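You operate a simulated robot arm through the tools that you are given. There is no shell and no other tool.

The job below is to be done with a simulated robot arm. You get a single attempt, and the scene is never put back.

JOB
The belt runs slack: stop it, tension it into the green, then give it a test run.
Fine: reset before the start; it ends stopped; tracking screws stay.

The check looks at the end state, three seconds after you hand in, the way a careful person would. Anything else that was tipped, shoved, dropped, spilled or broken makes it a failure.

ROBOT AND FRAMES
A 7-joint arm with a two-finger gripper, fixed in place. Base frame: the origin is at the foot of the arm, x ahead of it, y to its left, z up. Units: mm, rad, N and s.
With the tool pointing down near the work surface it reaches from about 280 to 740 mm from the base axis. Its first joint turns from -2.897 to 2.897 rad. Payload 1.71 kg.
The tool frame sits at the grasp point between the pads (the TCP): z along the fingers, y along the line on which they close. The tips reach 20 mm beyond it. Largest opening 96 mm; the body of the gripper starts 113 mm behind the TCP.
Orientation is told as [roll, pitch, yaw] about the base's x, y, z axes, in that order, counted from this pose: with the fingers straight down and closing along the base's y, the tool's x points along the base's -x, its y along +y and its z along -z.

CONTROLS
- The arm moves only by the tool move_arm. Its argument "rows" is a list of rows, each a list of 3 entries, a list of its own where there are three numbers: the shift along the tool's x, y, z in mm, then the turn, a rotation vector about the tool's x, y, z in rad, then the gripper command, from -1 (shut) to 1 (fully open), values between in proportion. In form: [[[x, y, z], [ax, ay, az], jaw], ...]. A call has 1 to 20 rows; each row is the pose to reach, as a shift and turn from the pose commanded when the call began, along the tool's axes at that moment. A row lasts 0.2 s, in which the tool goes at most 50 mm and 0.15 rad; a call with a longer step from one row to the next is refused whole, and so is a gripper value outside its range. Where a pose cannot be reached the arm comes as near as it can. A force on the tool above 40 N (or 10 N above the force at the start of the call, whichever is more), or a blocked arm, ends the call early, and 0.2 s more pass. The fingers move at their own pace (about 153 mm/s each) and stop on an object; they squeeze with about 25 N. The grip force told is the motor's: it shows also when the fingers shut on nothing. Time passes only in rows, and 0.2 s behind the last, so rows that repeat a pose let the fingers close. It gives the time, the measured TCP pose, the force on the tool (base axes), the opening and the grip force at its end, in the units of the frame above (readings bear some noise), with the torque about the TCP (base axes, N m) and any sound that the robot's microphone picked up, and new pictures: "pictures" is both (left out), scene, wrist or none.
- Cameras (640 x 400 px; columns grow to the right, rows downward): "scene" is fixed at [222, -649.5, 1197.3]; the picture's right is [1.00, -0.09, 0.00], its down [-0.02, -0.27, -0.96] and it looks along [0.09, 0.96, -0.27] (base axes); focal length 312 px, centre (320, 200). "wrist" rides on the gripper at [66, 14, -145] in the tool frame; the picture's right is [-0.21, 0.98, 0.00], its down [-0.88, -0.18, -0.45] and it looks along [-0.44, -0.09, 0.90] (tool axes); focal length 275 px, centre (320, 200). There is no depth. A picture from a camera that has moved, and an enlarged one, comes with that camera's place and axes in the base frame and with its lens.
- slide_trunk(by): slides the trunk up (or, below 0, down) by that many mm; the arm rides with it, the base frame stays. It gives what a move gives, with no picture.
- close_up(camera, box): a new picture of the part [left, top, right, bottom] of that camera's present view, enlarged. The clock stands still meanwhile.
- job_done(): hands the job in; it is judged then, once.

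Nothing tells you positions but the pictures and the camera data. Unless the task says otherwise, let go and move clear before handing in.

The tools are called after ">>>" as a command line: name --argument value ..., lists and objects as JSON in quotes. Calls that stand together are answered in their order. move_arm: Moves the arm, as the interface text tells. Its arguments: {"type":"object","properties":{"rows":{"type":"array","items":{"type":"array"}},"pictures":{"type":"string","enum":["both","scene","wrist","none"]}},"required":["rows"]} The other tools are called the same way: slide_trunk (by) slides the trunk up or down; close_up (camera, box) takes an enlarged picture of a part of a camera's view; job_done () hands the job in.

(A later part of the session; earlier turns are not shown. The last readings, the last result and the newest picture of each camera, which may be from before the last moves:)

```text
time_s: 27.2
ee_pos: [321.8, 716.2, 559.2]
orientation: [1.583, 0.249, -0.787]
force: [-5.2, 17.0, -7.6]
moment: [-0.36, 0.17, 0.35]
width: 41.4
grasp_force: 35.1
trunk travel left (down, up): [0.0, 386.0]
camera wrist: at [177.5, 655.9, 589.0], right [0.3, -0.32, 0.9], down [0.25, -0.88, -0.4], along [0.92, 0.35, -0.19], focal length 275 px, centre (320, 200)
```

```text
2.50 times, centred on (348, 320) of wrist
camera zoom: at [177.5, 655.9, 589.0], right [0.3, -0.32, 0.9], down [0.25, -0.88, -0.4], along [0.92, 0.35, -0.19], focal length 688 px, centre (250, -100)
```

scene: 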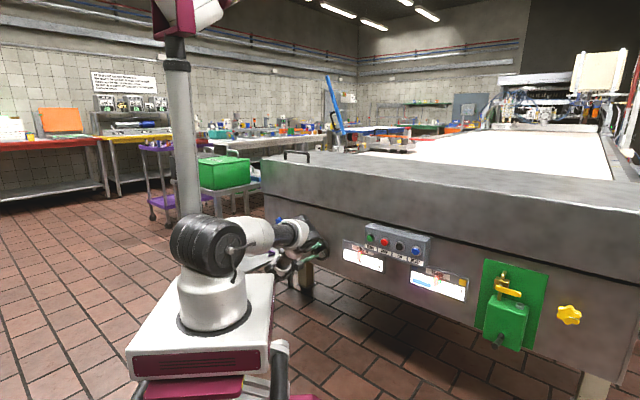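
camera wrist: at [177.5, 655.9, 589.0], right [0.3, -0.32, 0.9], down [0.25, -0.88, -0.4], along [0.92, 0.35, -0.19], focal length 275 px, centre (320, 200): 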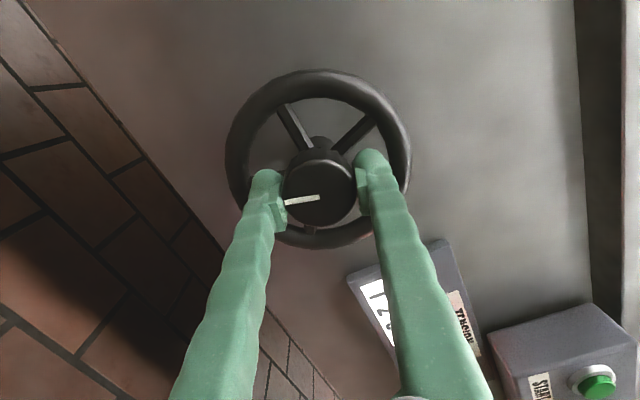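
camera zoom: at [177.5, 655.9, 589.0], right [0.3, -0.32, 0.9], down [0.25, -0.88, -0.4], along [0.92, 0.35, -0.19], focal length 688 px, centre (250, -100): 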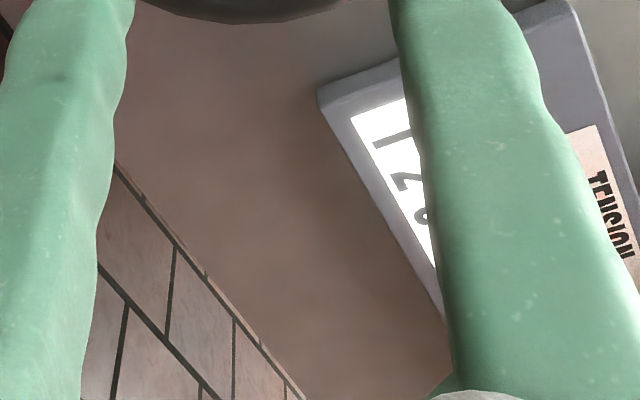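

The scene view shows about 3.7, and parallax-corrected I take it to be near 4.0. I'll release the hub, back straight out, and check the gauge.

>>> move_arm --rows '[[[0, 0, 0], [0, 0, 0], 0.0], [[0, 0, 0], [0, 0, 0], 0.5], [[0, 0, 0], [0, 0, 0], 0.5], [[0, 0, -15], [0, 0, 0], 0.5], [[0, 0, -40], [0, 0, 0], 0.5], [[0, 0, -80], [0, 0, 0], 0.5], [[0, 0, -120], [0, 0, 0], 0.5], [[0, 0, -120], [0, 0, 0], 0.5]]'

>>> close_up --camera "scene" --box '[296, 225, 392, 285]'

>>> close_up --camera "wrist" --box '[320, 200, 640, 400]'

```text
time_s: 29.0
ee_pos: [236.3, 628.8, 557.7]
orientation: [1.583, 0.247, -0.789]
force: [-0.3, -0.1, 0.3]
moment: [0.01, 0.01, 0.02]
width: 72.0
grasp_force: 0.1
trunk travel left (down, up): [0.0, 386.0]
camera wrist: at [91.6, 569.9, 586.8], right [0.3, -0.32, 0.9], down [0.25, -0.88, -0.4], along [0.92, 0.35, -0.19], focal length 275 px, centre (320, 200)
```

scene: 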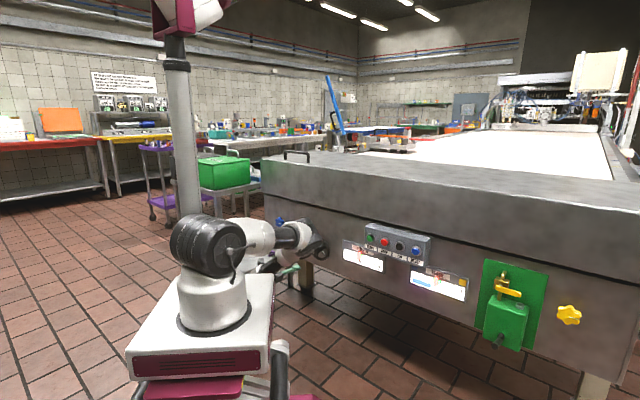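
wrist: 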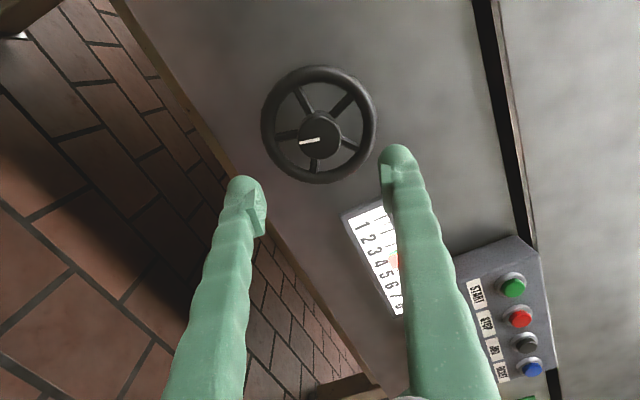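

```text
6.67 times, centred on (344, 255) of scene
camera zoom: at [222.0, -649.5, 1197.3], right [1.0, -0.09, 0.0], down [-0.02, -0.27, -0.96], along [0.09, 0.96, -0.27], focal length 2083 px, centre (160, -167)
```

zoom: 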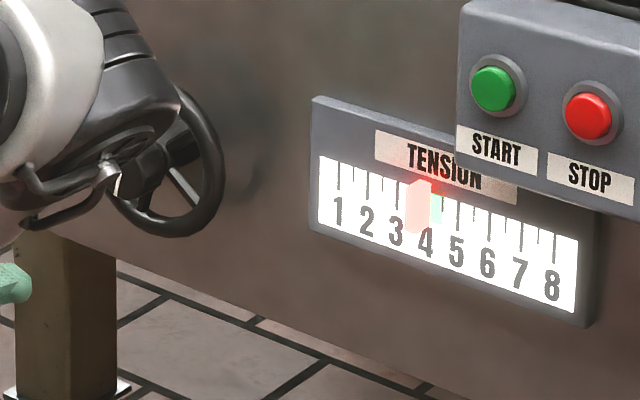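

```text
2.00 times, centred on (480, 300) of wrist
camera zoom: at [91.6, 569.9, 586.8], right [0.3, -0.32, 0.9], down [0.25, -0.88, -0.4], along [0.92, 0.35, -0.19], focal length 551 px, centre (0, 0)
```

zoom: 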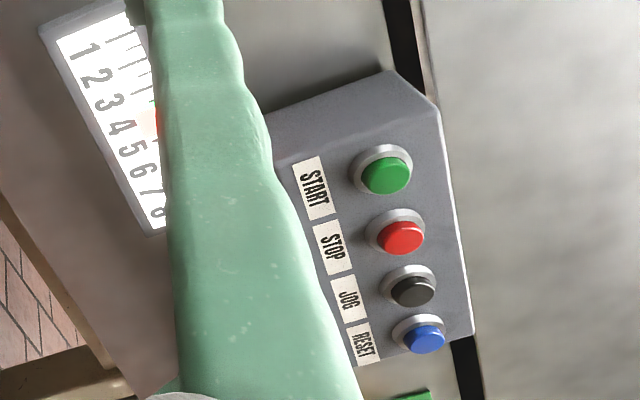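

The wheel held and the gauge still shows the same. I'll rotate the wrist back and move in front of the gauge to read it squarely.

>>> move_arm --rows '[[[-14, 5, -20], [0, 0, -0.14], 0.0], [[-28, 9, -40], [0, 0, -0.28], -0.5], [[-42, 14, -49], [0, 0, -0.42], -1], [[-56, 19, -49], [0, 0, -0.56], -1], [[-70, 23, -49], [0, 0, -0.7], -1], [[-84, 28, -49], [0, 0, -0.84], -1], [[-98, 33, -49], [0, 0, -0.98], -1], [[-112, 37, -49], [0, 0, -1.12], -1], [[-126, 42, -49], [0, 0, -1.26], -1], [[-140, 47, -49], [0, 0, -1.4], -1], [[-155, 52, -49], [0, 0, -1.54], -1], [[-170, 57, -49], [0, 0, -1.68], -1], [[-184, 61, -49], [0, 0, -1.818], -1], [[-184, 61, -49], [0, 0, -1.818], -1]]'

>>> close_up --camera "scene" --box '[296, 225, 392, 285]'

```text
time_s: 32.0
ee_pos: [338.8, 458.1, 571.6]
orientation: [-3.072, -1.561, -2.433]
force: [-0.4, 0.0, 0.2]
moment: [0.02, 0.03, -0.01]
width: 0.0
grasp_force: 25.1
trunk travel left (down, up): [0.0, 386.0]
camera wrist: at [227.6, 366.3, 505.6], right [-0.69, 0.7, 0.21], down [-0.19, -0.45, 0.87], along [0.7, 0.56, 0.45], focal length 275 px, centre (320, 200)
```

scene: 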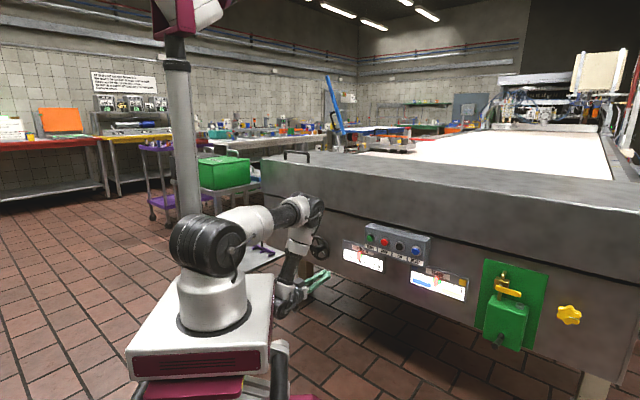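
wrist: 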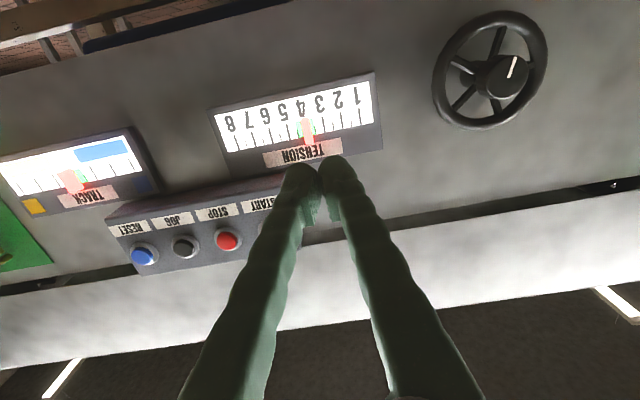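

```text
6.67 times, centred on (344, 255) of scene
camera zoom: at [222.0, -649.5, 1197.3], right [1.0, -0.09, 0.0], down [-0.02, -0.27, -0.96], along [0.09, 0.96, -0.27], focal length 2083 px, centre (160, -167)
```

zoom: 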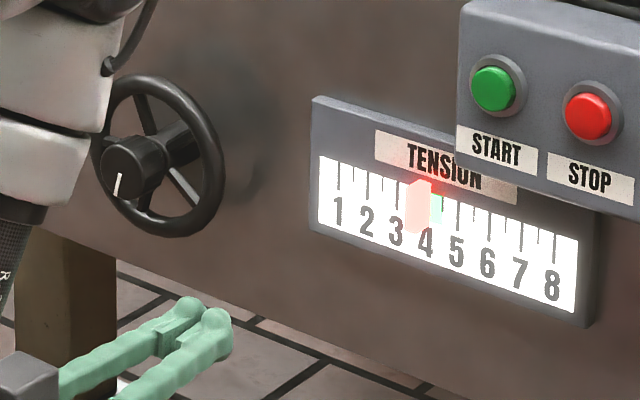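

>>> close_up --camera "wrist" --box '[210, 65, 386, 175]'

>>> close_up --camera "wrist" --box '[0, 110, 176, 220]'

```text
3.64 times, centred on (298, 120) of wrist
camera zoom: at [227.6, 366.3, 505.6], right [-0.69, 0.7, 0.21], down [-0.19, -0.45, 0.87], along [0.7, 0.56, 0.45], focal length 1001 px, centre (400, 491)
```

zoom: 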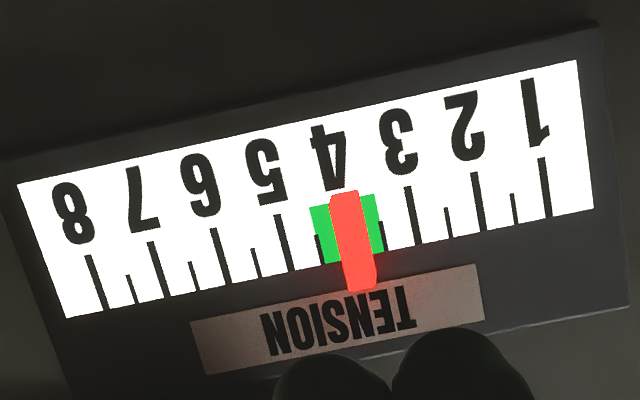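

```text
3.64 times, centred on (88, 165) of wrist
camera zoom: at [227.6, 366.3, 505.6], right [-0.69, 0.7, 0.21], down [-0.19, -0.45, 0.87], along [0.7, 0.56, 0.45], focal length 1001 px, centre (1164, 327)
```

zoom: 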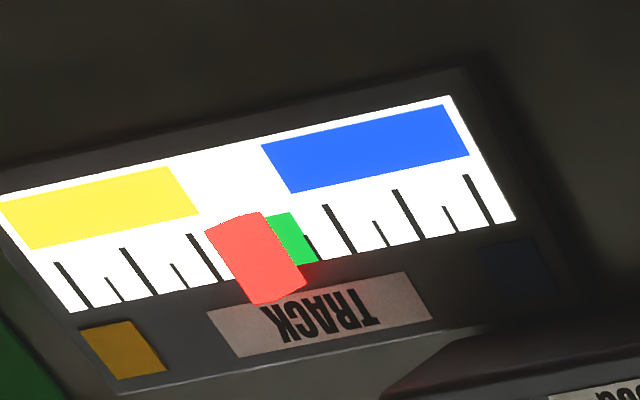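

The tension pointer is centred in the green at about 3.95–4.0. Next I'll move to RESET (≈(669,374,701)), stopping about 70 mm short to check the aim.

>>> move_arm --rows '[[[-20, -30, 0], [0, 0, 0], -1], [[-45, -65, 0], [0, 0, 0], -1], [[-70, -100, 0], [0, 0, 0], -1], [[-95, -140, 0], [0, 0, 0], -1], [[-120, -180, 0], [0, 0, 0], -1], [[-130, -220, 10], [0, 0, 0], -1], [[-130, -260, 30], [0, 0, 0], -1], [[-130, -289, 55], [0, 0, 0], -1], [[-130, -289, 75], [0, 0, 0], -1], [[-130, -289, 75], [0, 0, 0], -1]]'

```text
time_s: 34.2
ee_pos: [597.2, 304.8, 704.0]
orientation: [3.077, -1.561, -2.299]
force: [0.1, -0.2, 0.4]
moment: [-0.01, 0.0, 0.02]
width: 0.3
grasp_force: 24.5
trunk travel left (down, up): [0.0, 386.0]
camera wrist: at [484.3, 213.1, 637.8], right [-0.69, 0.69, 0.21], down [-0.19, -0.45, 0.87], along [0.7, 0.56, 0.45], focal length 275 px, centre (320, 200)
```

scene: 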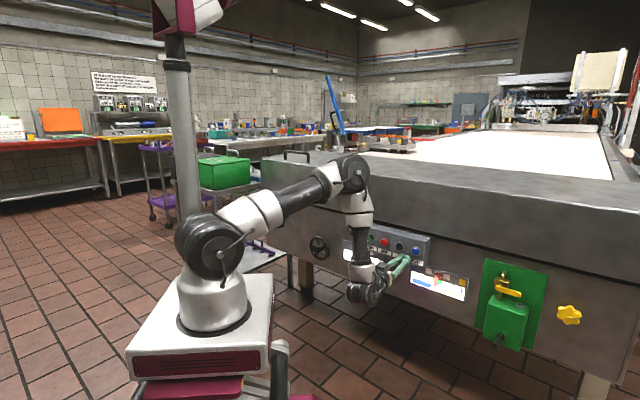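
wrist: 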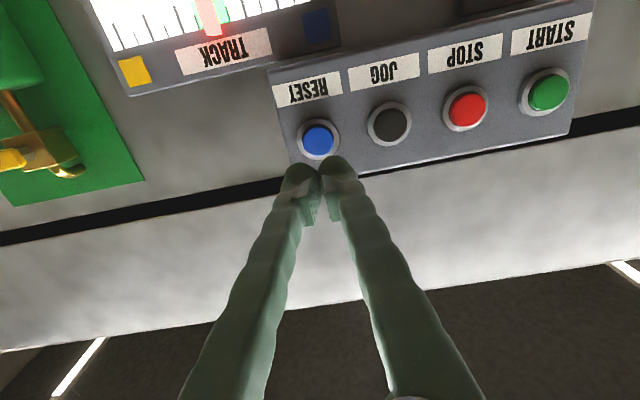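

RESET is almost on axis (about 4 mm low and 2 mm right). I'll correct that and press.

>>> move_arm --rows '[[[4, -2, 20], [0, 0, 0], -1], [[4, -2, 45], [0, 0, 0], -1], [[4, -2, 65], [0, 0, 0], -1], [[4, -2, 72], [0, 0, 0], -1], [[4, -2, 76], [0, 0, 0], -1], [[4, -2, 78.5], [0, 0, 0], -1], [[4, -2, 80.5], [0, 0, 0], -1], [[4, -2, 82.5], [0, 0, 0], -1], [[4, -2, 84.5], [0, 0, 0], -1], [[4, -2, 86], [0, 0, 0], -1]]'

```text
time_s: 36.4
ee_pos: [656.8, 362.3, 699.6]
orientation: [3.02, -1.56, -2.243]
force: [-11.6, -9.8, 2.0]
moment: [0.04, 0.0, 0.04]
width: 6.2
grasp_force: 29.5
trunk travel left (down, up): [0.0, 386.0]
heard: click
camera wrist: at [544.8, 270.4, 633.7], right [-0.69, 0.69, 0.21], down [-0.19, -0.45, 0.87], along [0.7, 0.56, 0.44], focal length 275 px, centre (320, 200)
```

scene: 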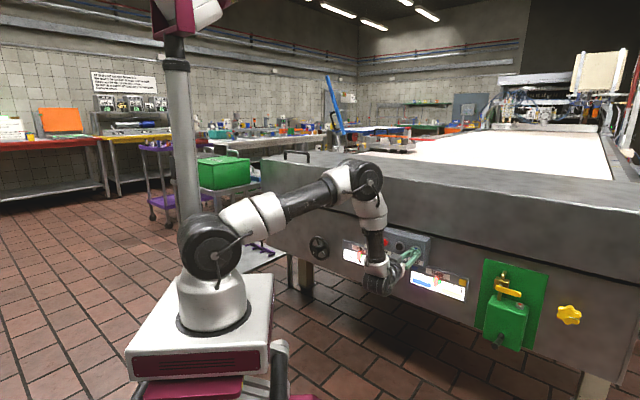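
wrist: 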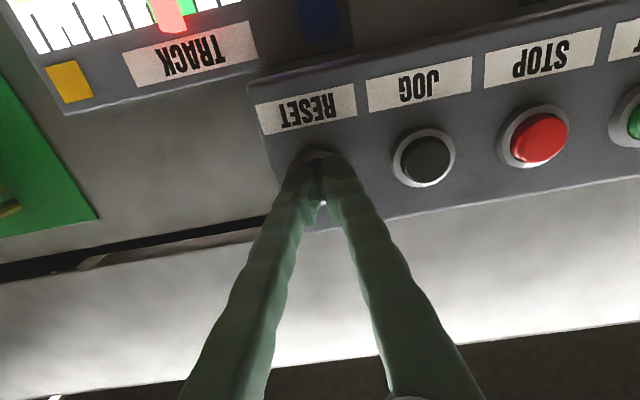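

RESET clicked. I'll back off straight and look for any state change.

>>> move_arm --rows '[[[0, 0, -20], [0, 0, 0], -1], [[0, 0, -45], [0, 0, 0], -1], [[0, 0, -75], [0, 0, 0], -1], [[0, 0, -75], [0, 0, 0], -1]]'

>>> close_up --camera "scene" --box '[330, 210, 490, 310]'

```text
time_s: 37.4
ee_pos: [604.3, 309.7, 699.0]
orientation: [3.037, -1.558, -2.259]
force: [-1.1, -0.4, 0.4]
moment: [-0.01, -0.01, 0.03]
width: 0.0
grasp_force: 29.4
trunk travel left (down, up): [0.0, 386.0]
camera wrist: at [492.5, 218.0, 633.6], right [-0.69, 0.69, 0.21], down [-0.19, -0.45, 0.87], along [0.7, 0.56, 0.45], focal length 275 px, centre (320, 200)
```

scene: 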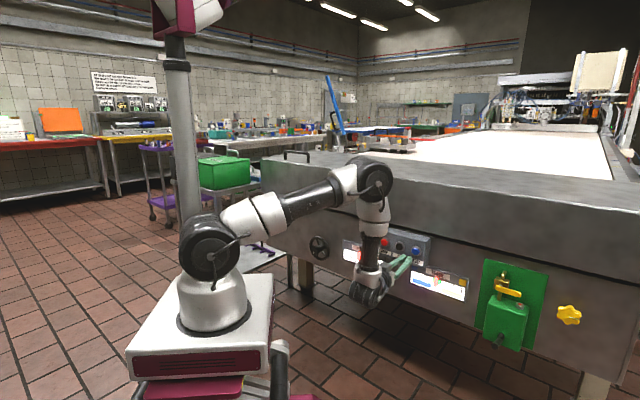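
wrist: 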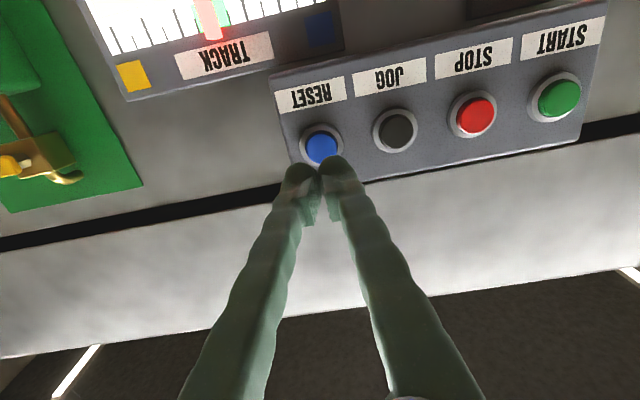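

```text
4.00 times, centred on (410, 260) of scene
camera zoom: at [222.0, -649.5, 1197.3], right [1.0, -0.09, 0.0], down [-0.02, -0.27, -0.96], along [0.09, 0.96, -0.27], focal length 1250 px, centre (-40, -40)
```

zoom: 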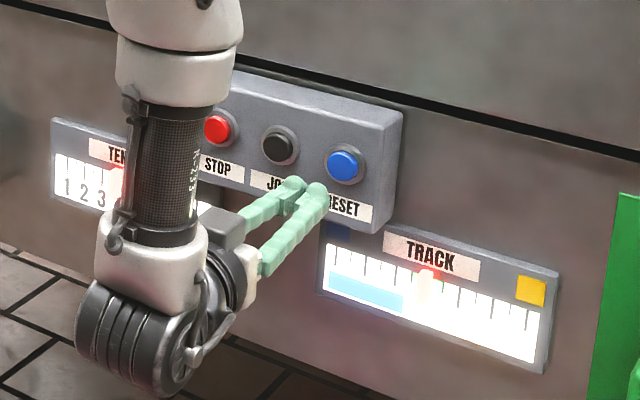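

State is unchanged visually, as expected. I'm sliding left about 199 mm to START at the same standoff.

>>> move_arm --rows '[[[0, 35, 0], [0, 0, 0], -1], [[0, 70, 0], [0, 0, 0], -1], [[0, 105, 0], [0, 0, 0], -1], [[0, 140, 0], [0, 0, 0], -1], [[0, 175, 0], [0, 0, 0], -1], [[0, 199, 0], [0, 0, 0], -1], [[0, 199, 0], [0, 0, 0], -1]]'

>>> close_up --camera "scene" --box '[380, 90, 620, 240]'

```text
time_s: 39.0
ee_pos: [462.3, 453.4, 699.6]
orientation: [3.072, -1.561, -2.294]
force: [0.3, 0.6, 0.0]
moment: [0.0, -0.01, -0.01]
width: 0.2
grasp_force: 29.2
trunk travel left (down, up): [0.0, 386.0]
camera wrist: at [350.9, 360.0, 632.7], right [-0.69, 0.69, 0.21], down [-0.19, -0.45, 0.87], along [0.7, 0.56, 0.45], focal length 275 px, centre (320, 200)
```

scene: 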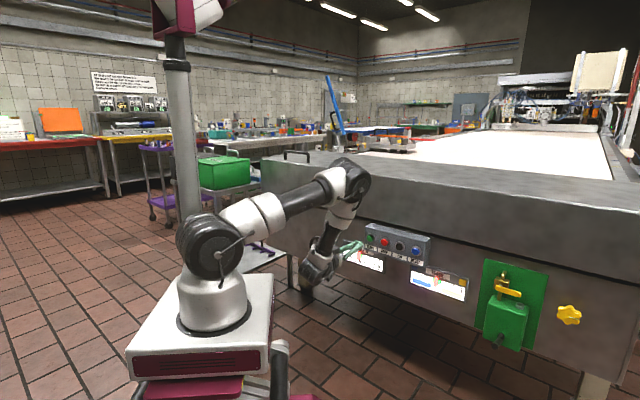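
wrist: 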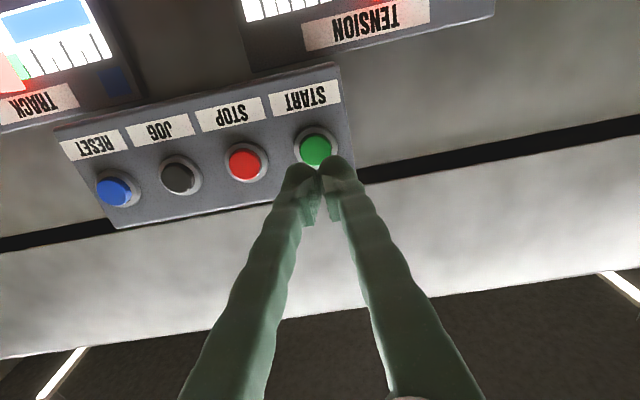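

```text
2.67 times, centred on (500, 165) of scene
camera zoom: at [222.0, -649.5, 1197.3], right [1.0, -0.09, 0.0], down [-0.02, -0.27, -0.96], along [0.09, 0.96, -0.27], focal length 833 px, centre (-160, 293)
```

zoom: 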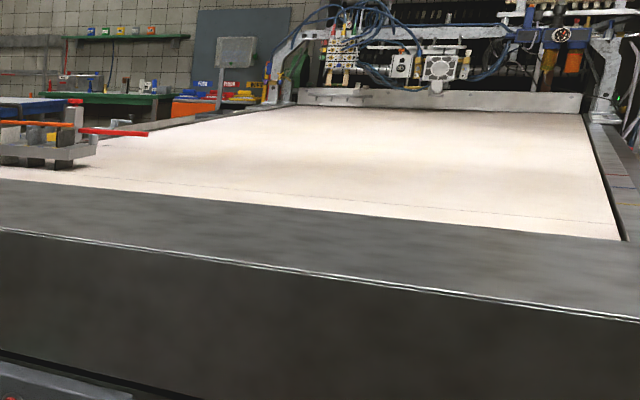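

START is nearly on axis (about 4 mm off sideways). I'll correct and press it, then keep the arm close for STOP.

>>> move_arm --rows '[[[0, -4, 20], [0, 0, 0], -1], [[0, -4, 45], [0, 0, 0], -1], [[0, -4, 60], [0, 0, 0], -1], [[0, -4, 66], [0, 0, 0], -1], [[0, -4, 69], [0, 0, 0], -1], [[0, -4, 71], [0, 0, 0], -1], [[0, -4, 73], [0, 0, 0], -1], [[0, -4, 75], [0, 0, 0], -1], [[0, -4, 77], [0, 0, 0], -1], [[0, -4, 78.5], [0, 0, 0], -1]]'

```text
time_s: 41.3
ee_pos: [509.5, 504.3, 707.6]
orientation: [-2.645, -1.549, -2.858]
force: [-0.5, 0.1, 0.2]
moment: [-0.02, -0.01, 0.01]
width: 0.0
grasp_force: 29.9
trunk travel left (down, up): [0.0, 386.0]
heard: click
stopped in row 10: the force on the tool passed its limit at 40 N (the readings are from after the stop); the commanded pose is now the measured one
camera wrist: at [399.1, 412.2, 640.0], right [-0.69, 0.69, 0.2], down [-0.2, -0.45, 0.87], along [0.69, 0.56, 0.45], focal length 275 px, centre (320, 200)
```

scene: 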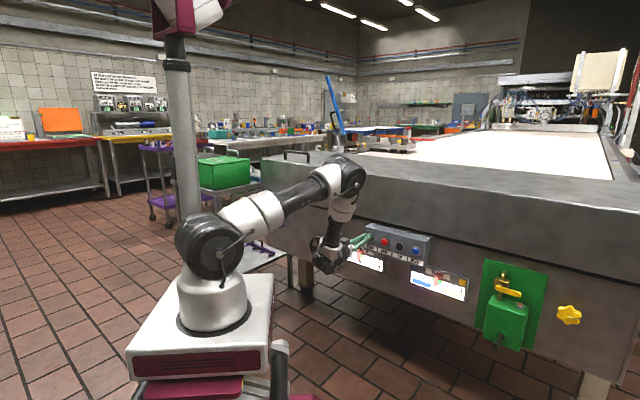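
wrist: 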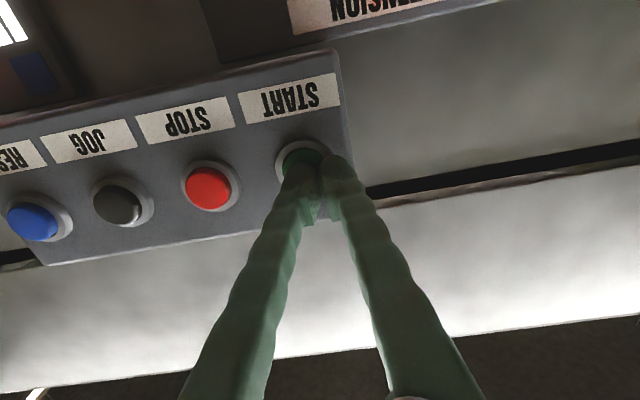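

START clicked. I'll back off and check whether the belt is running, along with the gauges.

>>> move_arm --rows '[[[0, 0, -20], [0, 0, 0], -1], [[0, 0, -45], [0, 0, 0], -1], [[0, 0, -70], [0, 0, 0], -1], [[0, 0, -70], [0, 0, 0], -1]]'

>>> close_up --camera "scene" --box '[380, 90, 620, 240]'

>>> close_up --camera "scene" --box '[330, 210, 490, 310]'

```text
time_s: 42.3
ee_pos: [461.3, 454.1, 706.2]
orientation: [-2.653, -1.55, -2.851]
force: [-0.7, -0.9, -0.7]
moment: [-0.01, 0.02, -0.03]
width: 0.1
grasp_force: 29.2
trunk travel left (down, up): [0.0, 386.0]
camera wrist: at [350.8, 361.9, 638.6], right [-0.69, 0.69, 0.2], down [-0.2, -0.45, 0.87], along [0.69, 0.56, 0.45], focal length 275 px, centre (320, 200)
```

scene: 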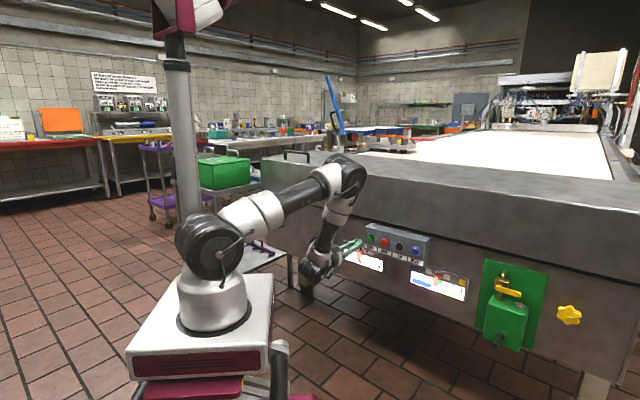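
wrist: 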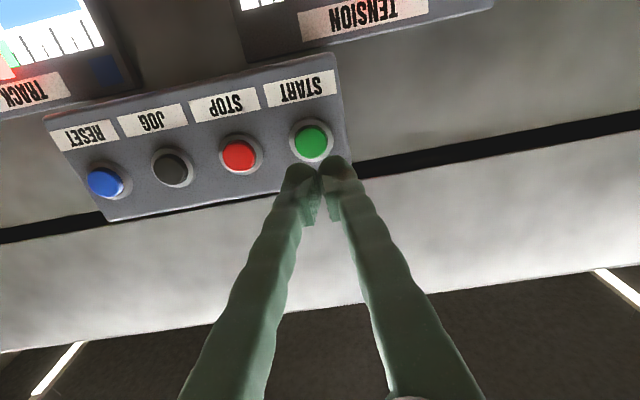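

```text
2.67 times, centred on (500, 165) of scene
camera zoom: at [222.0, -649.5, 1197.3], right [1.0, -0.09, 0.0], down [-0.02, -0.27, -0.96], along [0.09, 0.96, -0.27], focal length 833 px, centre (-160, 293)
```

zoom: 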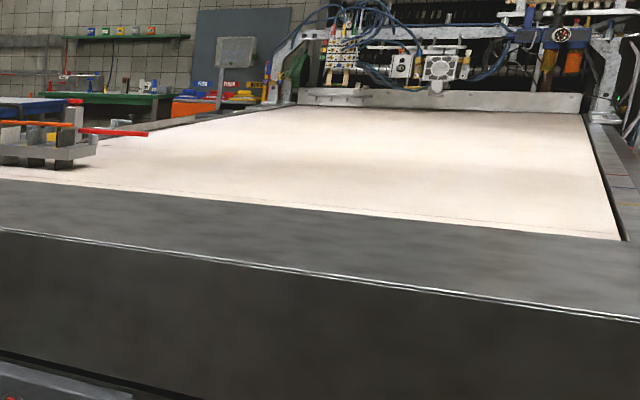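

```text
4.00 times, centred on (410, 260) of scene
camera zoom: at [222.0, -649.5, 1197.3], right [1.0, -0.09, 0.0], down [-0.02, -0.27, -0.96], along [0.09, 0.96, -0.27], focal length 1250 px, centre (-40, -40)
```

zoom: 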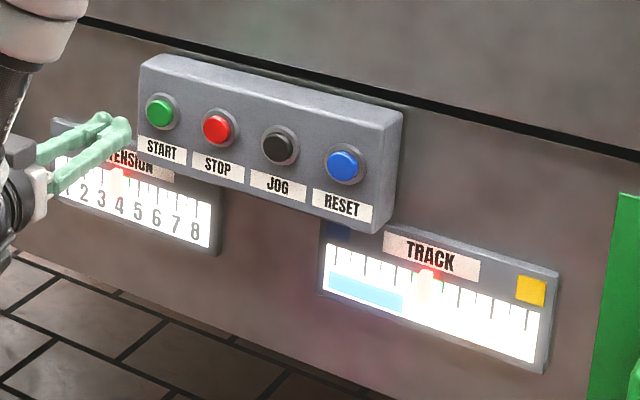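

The belt seam has shifted since START, so it seems to be running. I'll let a few seconds pass and check again.

>>> move_arm --rows '[[[0, 0, -5], [0, 0, 0], -1], [[0, 0, -5], [0, 0, 0], -1], [[0, 0, -5], [0, 0, 0], -1], [[0, 0, -5], [0, 0, 0], -1], [[0, 0, -5], [0, 0, 0], -1], [[0, 0, -5], [0, 0, 0], -1], [[0, 0, -5], [0, 0, 0], -1], [[0, 0, -5], [0, 0, 0], -1], [[0, 0, -5], [0, 0, 0], -1], [[0, 0, -5], [0, 0, 0], -1]]' --pictures "wrist"

>>> close_up --camera "scene" --box '[380, 90, 620, 240]'

```text
time_s: 44.5
ee_pos: [457.2, 451.2, 705.2]
orientation: [-2.646, -1.549, -2.859]
force: [0.7, 0.3, 0.1]
moment: [0.02, -0.01, -0.01]
width: 0.0
grasp_force: 29.3
trunk travel left (down, up): [0.0, 386.0]
camera wrist: at [347.5, 358.5, 637.9], right [-0.69, 0.7, 0.2], down [-0.2, -0.45, 0.87], along [0.69, 0.56, 0.45], focal length 275 px, centre (320, 200)
```

wrist: 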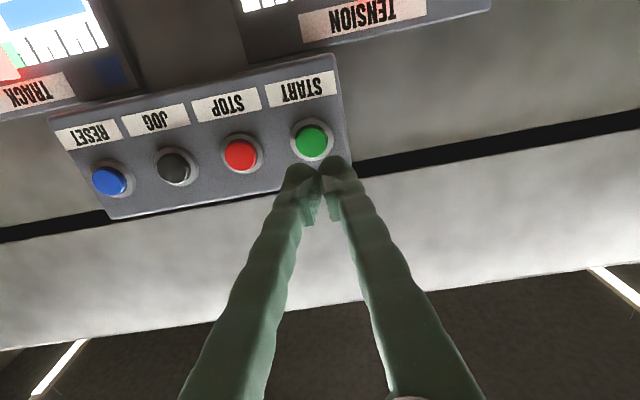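

```text
2.67 times, centred on (500, 165) of scene
camera zoom: at [222.0, -649.5, 1197.3], right [1.0, -0.09, 0.0], down [-0.02, -0.27, -0.96], along [0.09, 0.96, -0.27], focal length 833 px, centre (-160, 293)
```

zoom: 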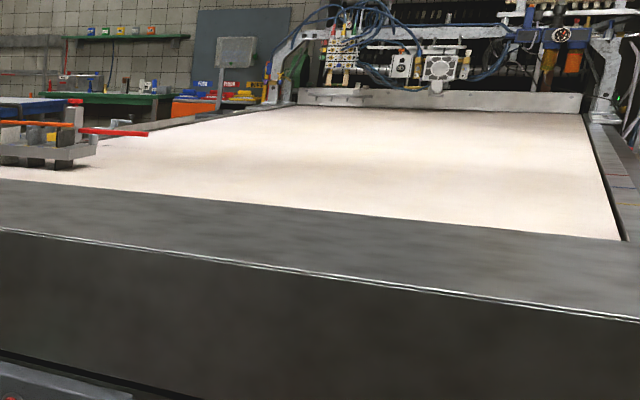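

The seam has travelled out of view, so the belt is running. While it runs I'll move back and down a little to read both gauges with the wrist camera.

>>> move_arm --rows '[[[0, 0, -30], [0, 0, 0], -1], [[20, 10, -60], [0, 0, 0], -1], [[50, 20, -80], [0, 0, 0], -1], [[80, 20, -85], [0, 0, 0], -1], [[110, 20, -85], [0, 0, 0], -1], [[110, 20, -85], [0, 0, 0], -1], [[110, 20, -85], [0, 0, 0], -1]]'

>>> close_up --camera "wrist" --box '[120, 30, 440, 230]'

>>> close_up --camera "scene" --box '[380, 90, 620, 240]'

>>> close_up --camera "scene" --box '[330, 210, 490, 310]'

```text
time_s: 46.1
ee_pos: [384.6, 408.4, 594.4]
orientation: [-2.652, -1.551, -2.851]
force: [-0.5, -0.3, 0.8]
moment: [-0.01, 0.0, -0.01]
width: 0.1
grasp_force: 29.3
trunk travel left (down, up): [0.0, 386.0]
camera wrist: at [274.5, 314.7, 526.6], right [-0.69, 0.7, 0.2], down [-0.2, -0.45, 0.87], along [0.69, 0.56, 0.45], focal length 275 px, centre (320, 200)
```

scene: 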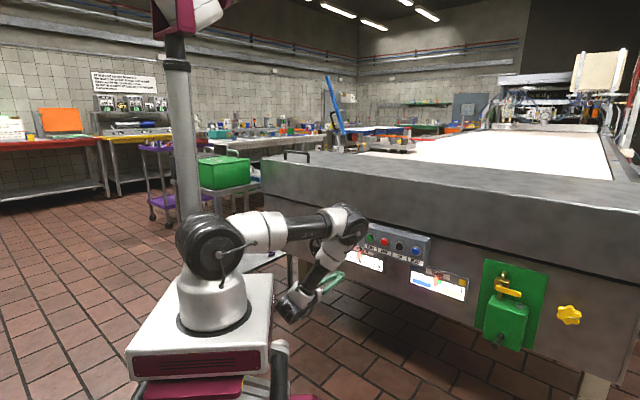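
wrist: 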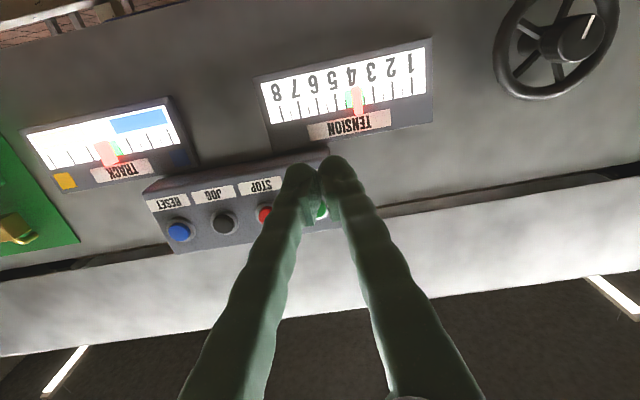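

```text
2.00 times, centred on (280, 130) of wrist
camera zoom: at [274.5, 314.7, 526.6], right [-0.69, 0.7, 0.2], down [-0.2, -0.45, 0.87], along [0.69, 0.56, 0.45], focal length 551 px, centre (400, 340)
```

zoom: 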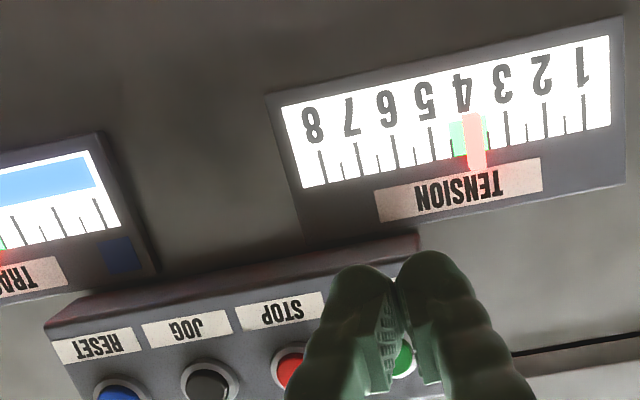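

```text
2.67 times, centred on (500, 165) of scene
camera zoom: at [222.0, -649.5, 1197.3], right [1.0, -0.09, 0.0], down [-0.02, -0.27, -0.96], along [0.09, 0.96, -0.27], focal length 833 px, centre (-160, 293)
```

zoom: 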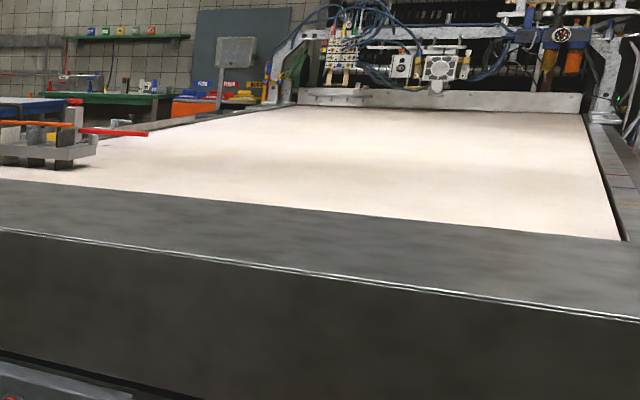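

```text
4.00 times, centred on (410, 260) of scene
camera zoom: at [222.0, -649.5, 1197.3], right [1.0, -0.09, 0.0], down [-0.02, -0.27, -0.96], along [0.09, 0.96, -0.27], focal length 1250 px, centre (-40, -40)
```

zoom: 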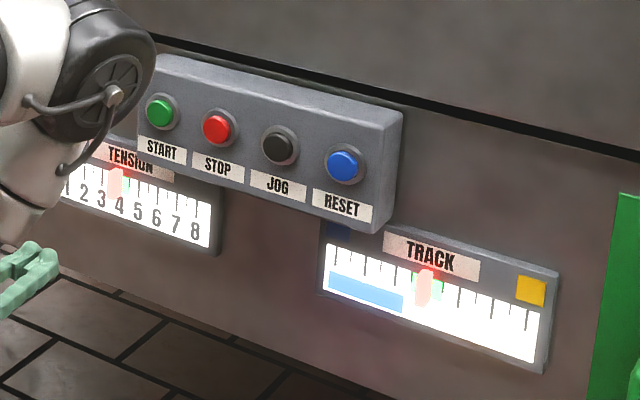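

While running, tension stays in the green and TRACK is steady. I'll move to the STOP standoff and let it run on for a few more seconds.

>>> move_arm --rows '[[[-35, -15, 0], [0, 0, 0], -1], [[-70, -40, 0], [0, 0, 0], -1], [[-105, -65, 20], [0, 0, 0], -1], [[-107, -86, 50], [0, 0, 0], -1], [[-107, -86, 80], [0, 0, 0], -1], [[-107, -86, 85], [0, 0, 0], -1], [[-107, -86, 85], [0, 0, 0], -1], [[-107, -86, 85], [0, 0, 0], -1], [[-107, -86, 85], [0, 0, 0], -1], [[-107, -86, 85], [0, 0, 0], -1], [[-107, -86, 85], [0, 0, 0], -1], [[-107, -86, 85], [0, 0, 0], -1], [[-107, -86, 85], [0, 0, 0], -1], [[-107, -86, 85], [0, 0, 0], -1], [[-107, -86, 85], [0, 0, 0], -1]]'

>>> close_up --camera "scene" --box '[380, 90, 620, 240]'

>>> close_up --camera "scene" --box '[400, 250, 496, 310]'

```text
time_s: 49.3
ee_pos: [502.5, 403.7, 703.7]
orientation: [-2.644, -1.55, -2.861]
force: [0.0, -0.7, -0.5]
moment: [0.02, 0.04, 0.01]
width: 0.0
grasp_force: 29.5
trunk travel left (down, up): [0.0, 386.0]
camera wrist: at [391.5, 311.5, 636.3], right [-0.69, 0.7, 0.2], down [-0.2, -0.45, 0.87], along [0.69, 0.56, 0.45], focal length 275 px, centre (320, 200)
```

scene: 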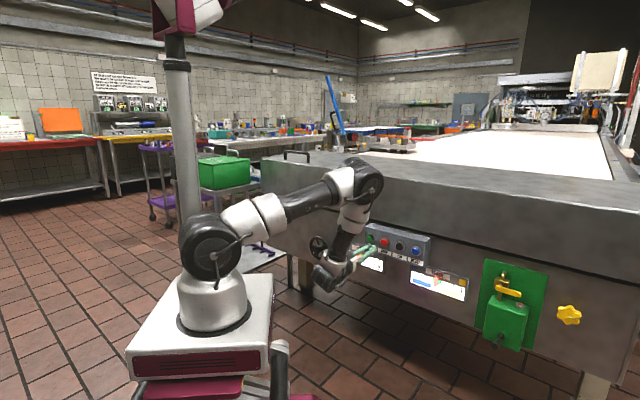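
wrist: 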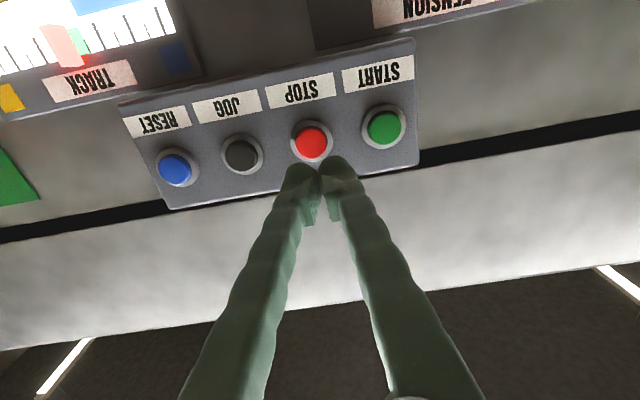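

```text
2.67 times, centred on (500, 165) of scene
camera zoom: at [222.0, -649.5, 1197.3], right [1.0, -0.09, 0.0], down [-0.02, -0.27, -0.96], along [0.09, 0.96, -0.27], focal length 833 px, centre (-160, 293)
```

zoom: 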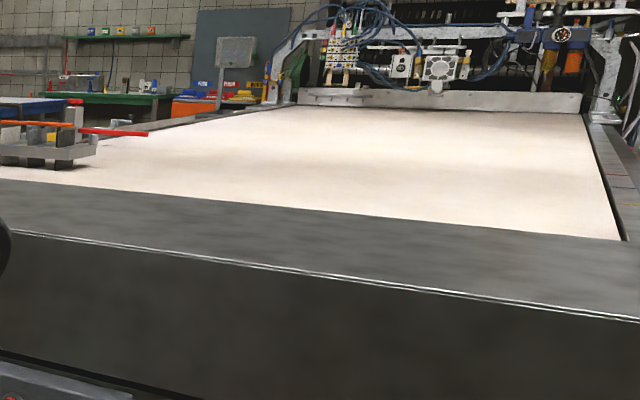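

```text
6.67 times, centred on (448, 280) of scene
camera zoom: at [222.0, -649.5, 1197.3], right [1.0, -0.09, 0.0], down [-0.02, -0.27, -0.96], along [0.09, 0.96, -0.27], focal length 2083 px, centre (-533, -333)
```

zoom: 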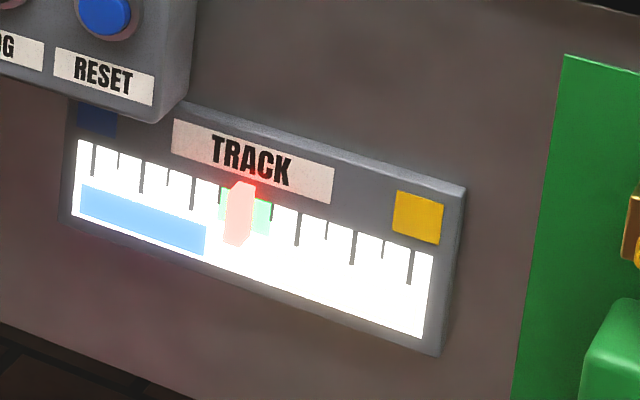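

TRACK is in its green too. STOP is about 8 mm right and 4 mm low of my axis, so I'll correct for that, let it run a bit longer, then press STOP.

>>> move_arm --rows '[[[4, -8, 0], [0, 0, 0], -1], [[4, -8, 0], [0, 0, 0], -1], [[4, -8, 0], [0, 0, 0], -1], [[4, -8, 0], [0, 0, 0], -1], [[4, -8, 0], [0, 0, 0], -1], [[4, -8, 0], [0, 0, 0], -1], [[4, -8, 0], [0, 0, 0], -1], [[4, -8, 0], [0, 0, 0], -1], [[4, -8, 0], [0, 0, 0], -1], [[4, -8, 0], [0, 0, 0], -1], [[4, -8, 25], [0, 0, 0], -1], [[4, -8, 50], [0, 0, 0], -1], [[4, -8, 65], [0, 0, 0], -1], [[4, -8, 71], [0, 0, 0], -1], [[4, -8, 75], [0, 0, 0], -1], [[4, -8, 77], [0, 0, 0], -1], [[4, -8, 79], [0, 0, 0], -1], [[4, -8, 81], [0, 0, 0], -1], [[4, -8, 83], [0, 0, 0], -1], [[4, -8, 84.5], [0, 0, 0], -1]]'

```text
time_s: 53.4
ee_pos: [557.5, 457.5, 708.1]
orientation: [-2.418, -1.538, -3.086]
force: [-2.1, -0.5, -0.1]
moment: [-0.01, 0.05, -0.01]
width: 0.0
grasp_force: 29.8
trunk travel left (down, up): [0.0, 386.0]
heard: click
stopped in row 20: the force on the tool passed its limit at 41 N (the readings are from after the stop); the commanded pose is now the measured one
camera wrist: at [447.5, 364.7, 639.9], right [-0.69, 0.69, 0.18], down [-0.21, -0.45, 0.87], along [0.69, 0.56, 0.46], focal length 275 px, centre (320, 200)
```

scene: 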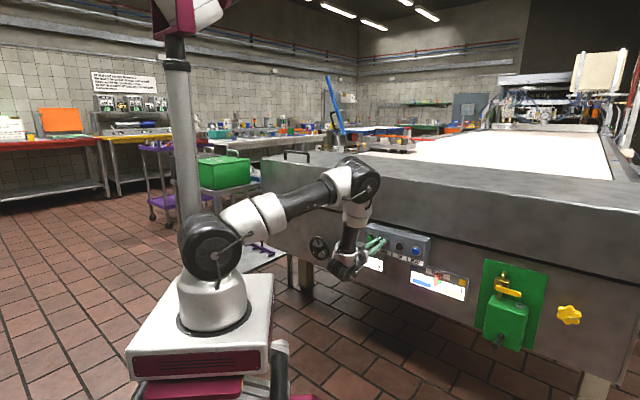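
wrist: 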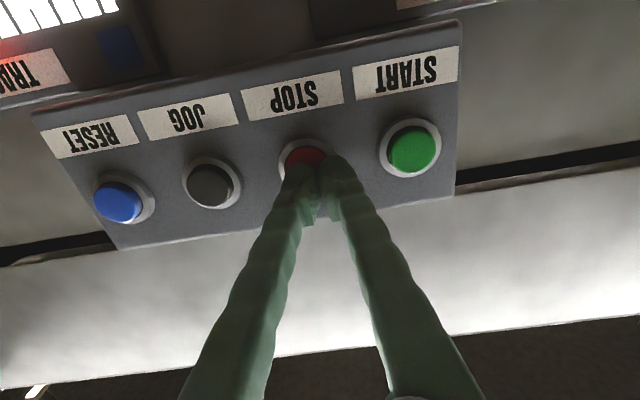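

STOP clicked. I'll back well away from the panel and compare belt views over time to confirm it's stopped.

>>> move_arm --rows '[[[0, 0, -20], [0, 0, 0], -1], [[0, 0, -50], [0, 0, 0], -1], [[0, 0, -90], [0, 0, 0], -1], [[20, 10, -130], [0, 0, 0], -1], [[40, 20, -150], [0, 0, 0], -1], [[70, 20, -160], [0, 0, 0], -1], [[100, 20, -160], [0, 0, 0], -1], [[100, 20, -160], [0, 0, 0], -1]]'

>>> close_up --camera "scene" --box '[380, 110, 540, 210]'

>>> close_up --camera "scene" --box '[480, 110, 640, 210]'

>>> close_up --camera "wrist" --box '[120, 30, 440, 230]'

```text
time_s: 55.2
ee_pos: [434.3, 358.8, 603.8]
orientation: [-2.434, -1.54, -3.07]
force: [-0.9, -0.6, -0.7]
moment: [-0.01, 0.0, 0.01]
width: 0.0
grasp_force: 29.7
trunk travel left (down, up): [0.0, 386.0]
camera wrist: at [323.7, 265.3, 535.0], right [-0.69, 0.7, 0.19], down [-0.21, -0.45, 0.87], along [0.69, 0.56, 0.46], focal length 275 px, centre (320, 200)
```

scene: 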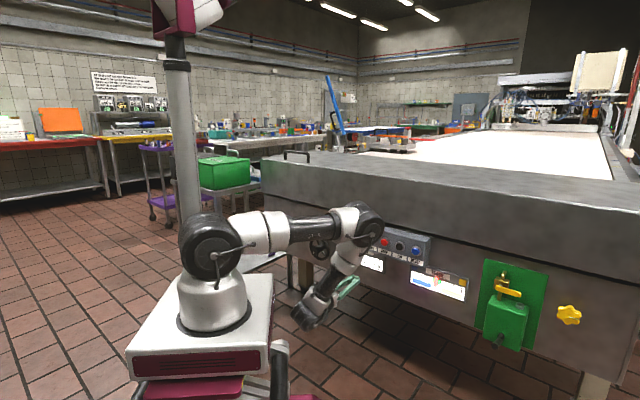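
wrist: 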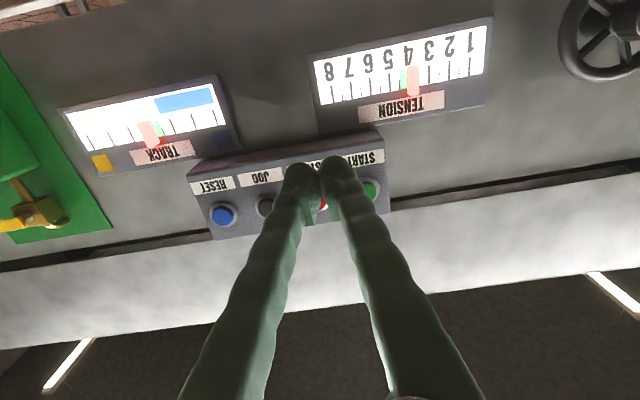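

```text
4.00 times, centred on (460, 160) of scene
camera zoom: at [222.0, -649.5, 1197.3], right [1.0, -0.09, 0.0], down [-0.02, -0.27, -0.96], along [0.09, 0.96, -0.27], focal length 1250 px, centre (-240, 360)
```

zoom: 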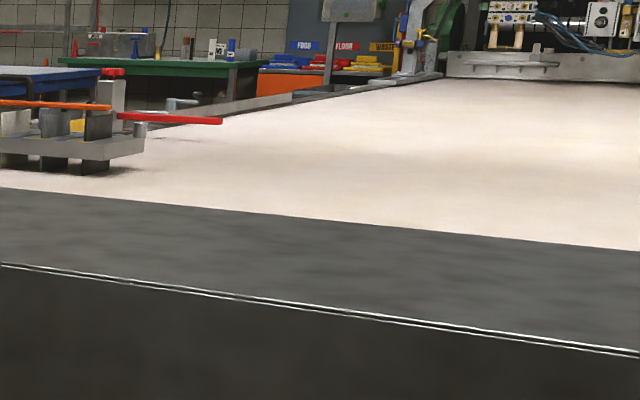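

```text
4.00 times, centred on (560, 160) of scene
camera zoom: at [222.0, -649.5, 1197.3], right [1.0, -0.09, 0.0], down [-0.02, -0.27, -0.96], along [0.09, 0.96, -0.27], focal length 1250 px, centre (-640, 360)
```

zoom: 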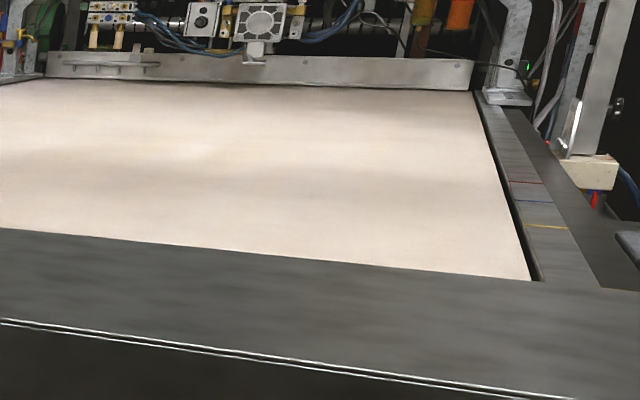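

```text
2.00 times, centred on (280, 130) of wrist
camera zoom: at [323.7, 265.3, 535.0], right [-0.69, 0.7, 0.19], down [-0.21, -0.45, 0.87], along [0.69, 0.56, 0.46], focal length 551 px, centre (400, 340)
```

zoom: 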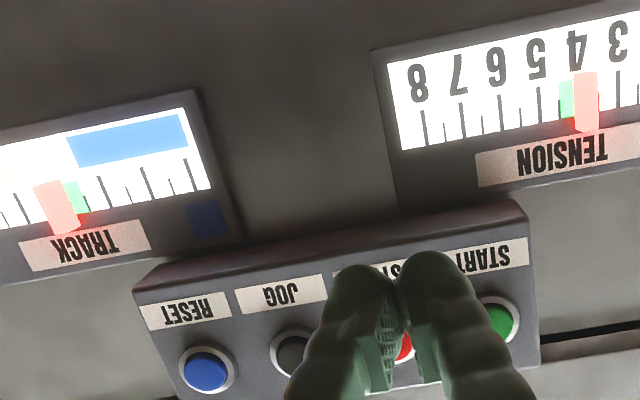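

Tension still sits in the green. I'll hold still for a few seconds and compare the belt again to confirm it has stopped.

>>> move_arm --rows '[[[0, 0, -10], [0, 0, 0], -1], [[0, 0, -20], [0, 0, 0], -1], [[0, 0, -20], [0, 0, 0], -1], [[0, 0, -20], [0, 0, 0], -1], [[0, 0, -20], [0, 0, 0], -1], [[0, 0, -20], [0, 0, 0], -1], [[0, 0, -20], [0, 0, 0], -1], [[0, 0, -20], [0, 0, 0], -1], [[0, 0, -20], [0, 0, 0], -1], [[0, 0, -20], [0, 0, 0], -1], [[0, 0, -20], [0, 0, 0], -1], [[0, 0, -20], [0, 0, 0], -1]]' --pictures "none"

>>> close_up --camera "scene" --box '[480, 110, 640, 210]'

>>> close_up --camera "scene" --box '[380, 110, 540, 210]'

```text
time_s: 57.8
ee_pos: [418.4, 343.2, 602.7]
orientation: [-2.428, -1.539, -3.077]
force: [0.1, 0.2, 0.7]
moment: [0.04, 0.0, -0.03]
width: 0.1
grasp_force: 29.4
trunk travel left (down, up): [0.0, 386.0]
```

```text
4.00 times, centred on (560, 160) of scene
camera zoom: at [222.0, -649.5, 1197.3], right [1.0, -0.09, 0.0], down [-0.02, -0.27, -0.96], along [0.09, 0.96, -0.27], focal length 1250 px, centre (-640, 360)
```

zoom: 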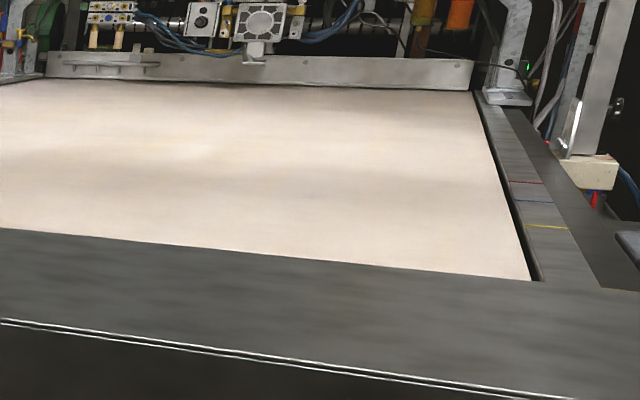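

```text
4.00 times, centred on (460, 160) of scene
camera zoom: at [222.0, -649.5, 1197.3], right [1.0, -0.09, 0.0], down [-0.02, -0.27, -0.96], along [0.09, 0.96, -0.27], focal length 1250 px, centre (-240, 360)
```

zoom: 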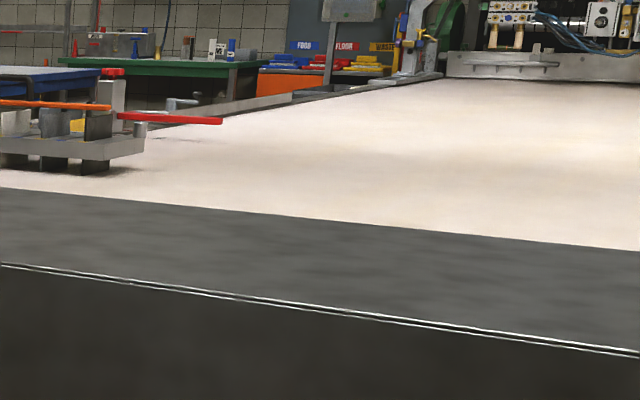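

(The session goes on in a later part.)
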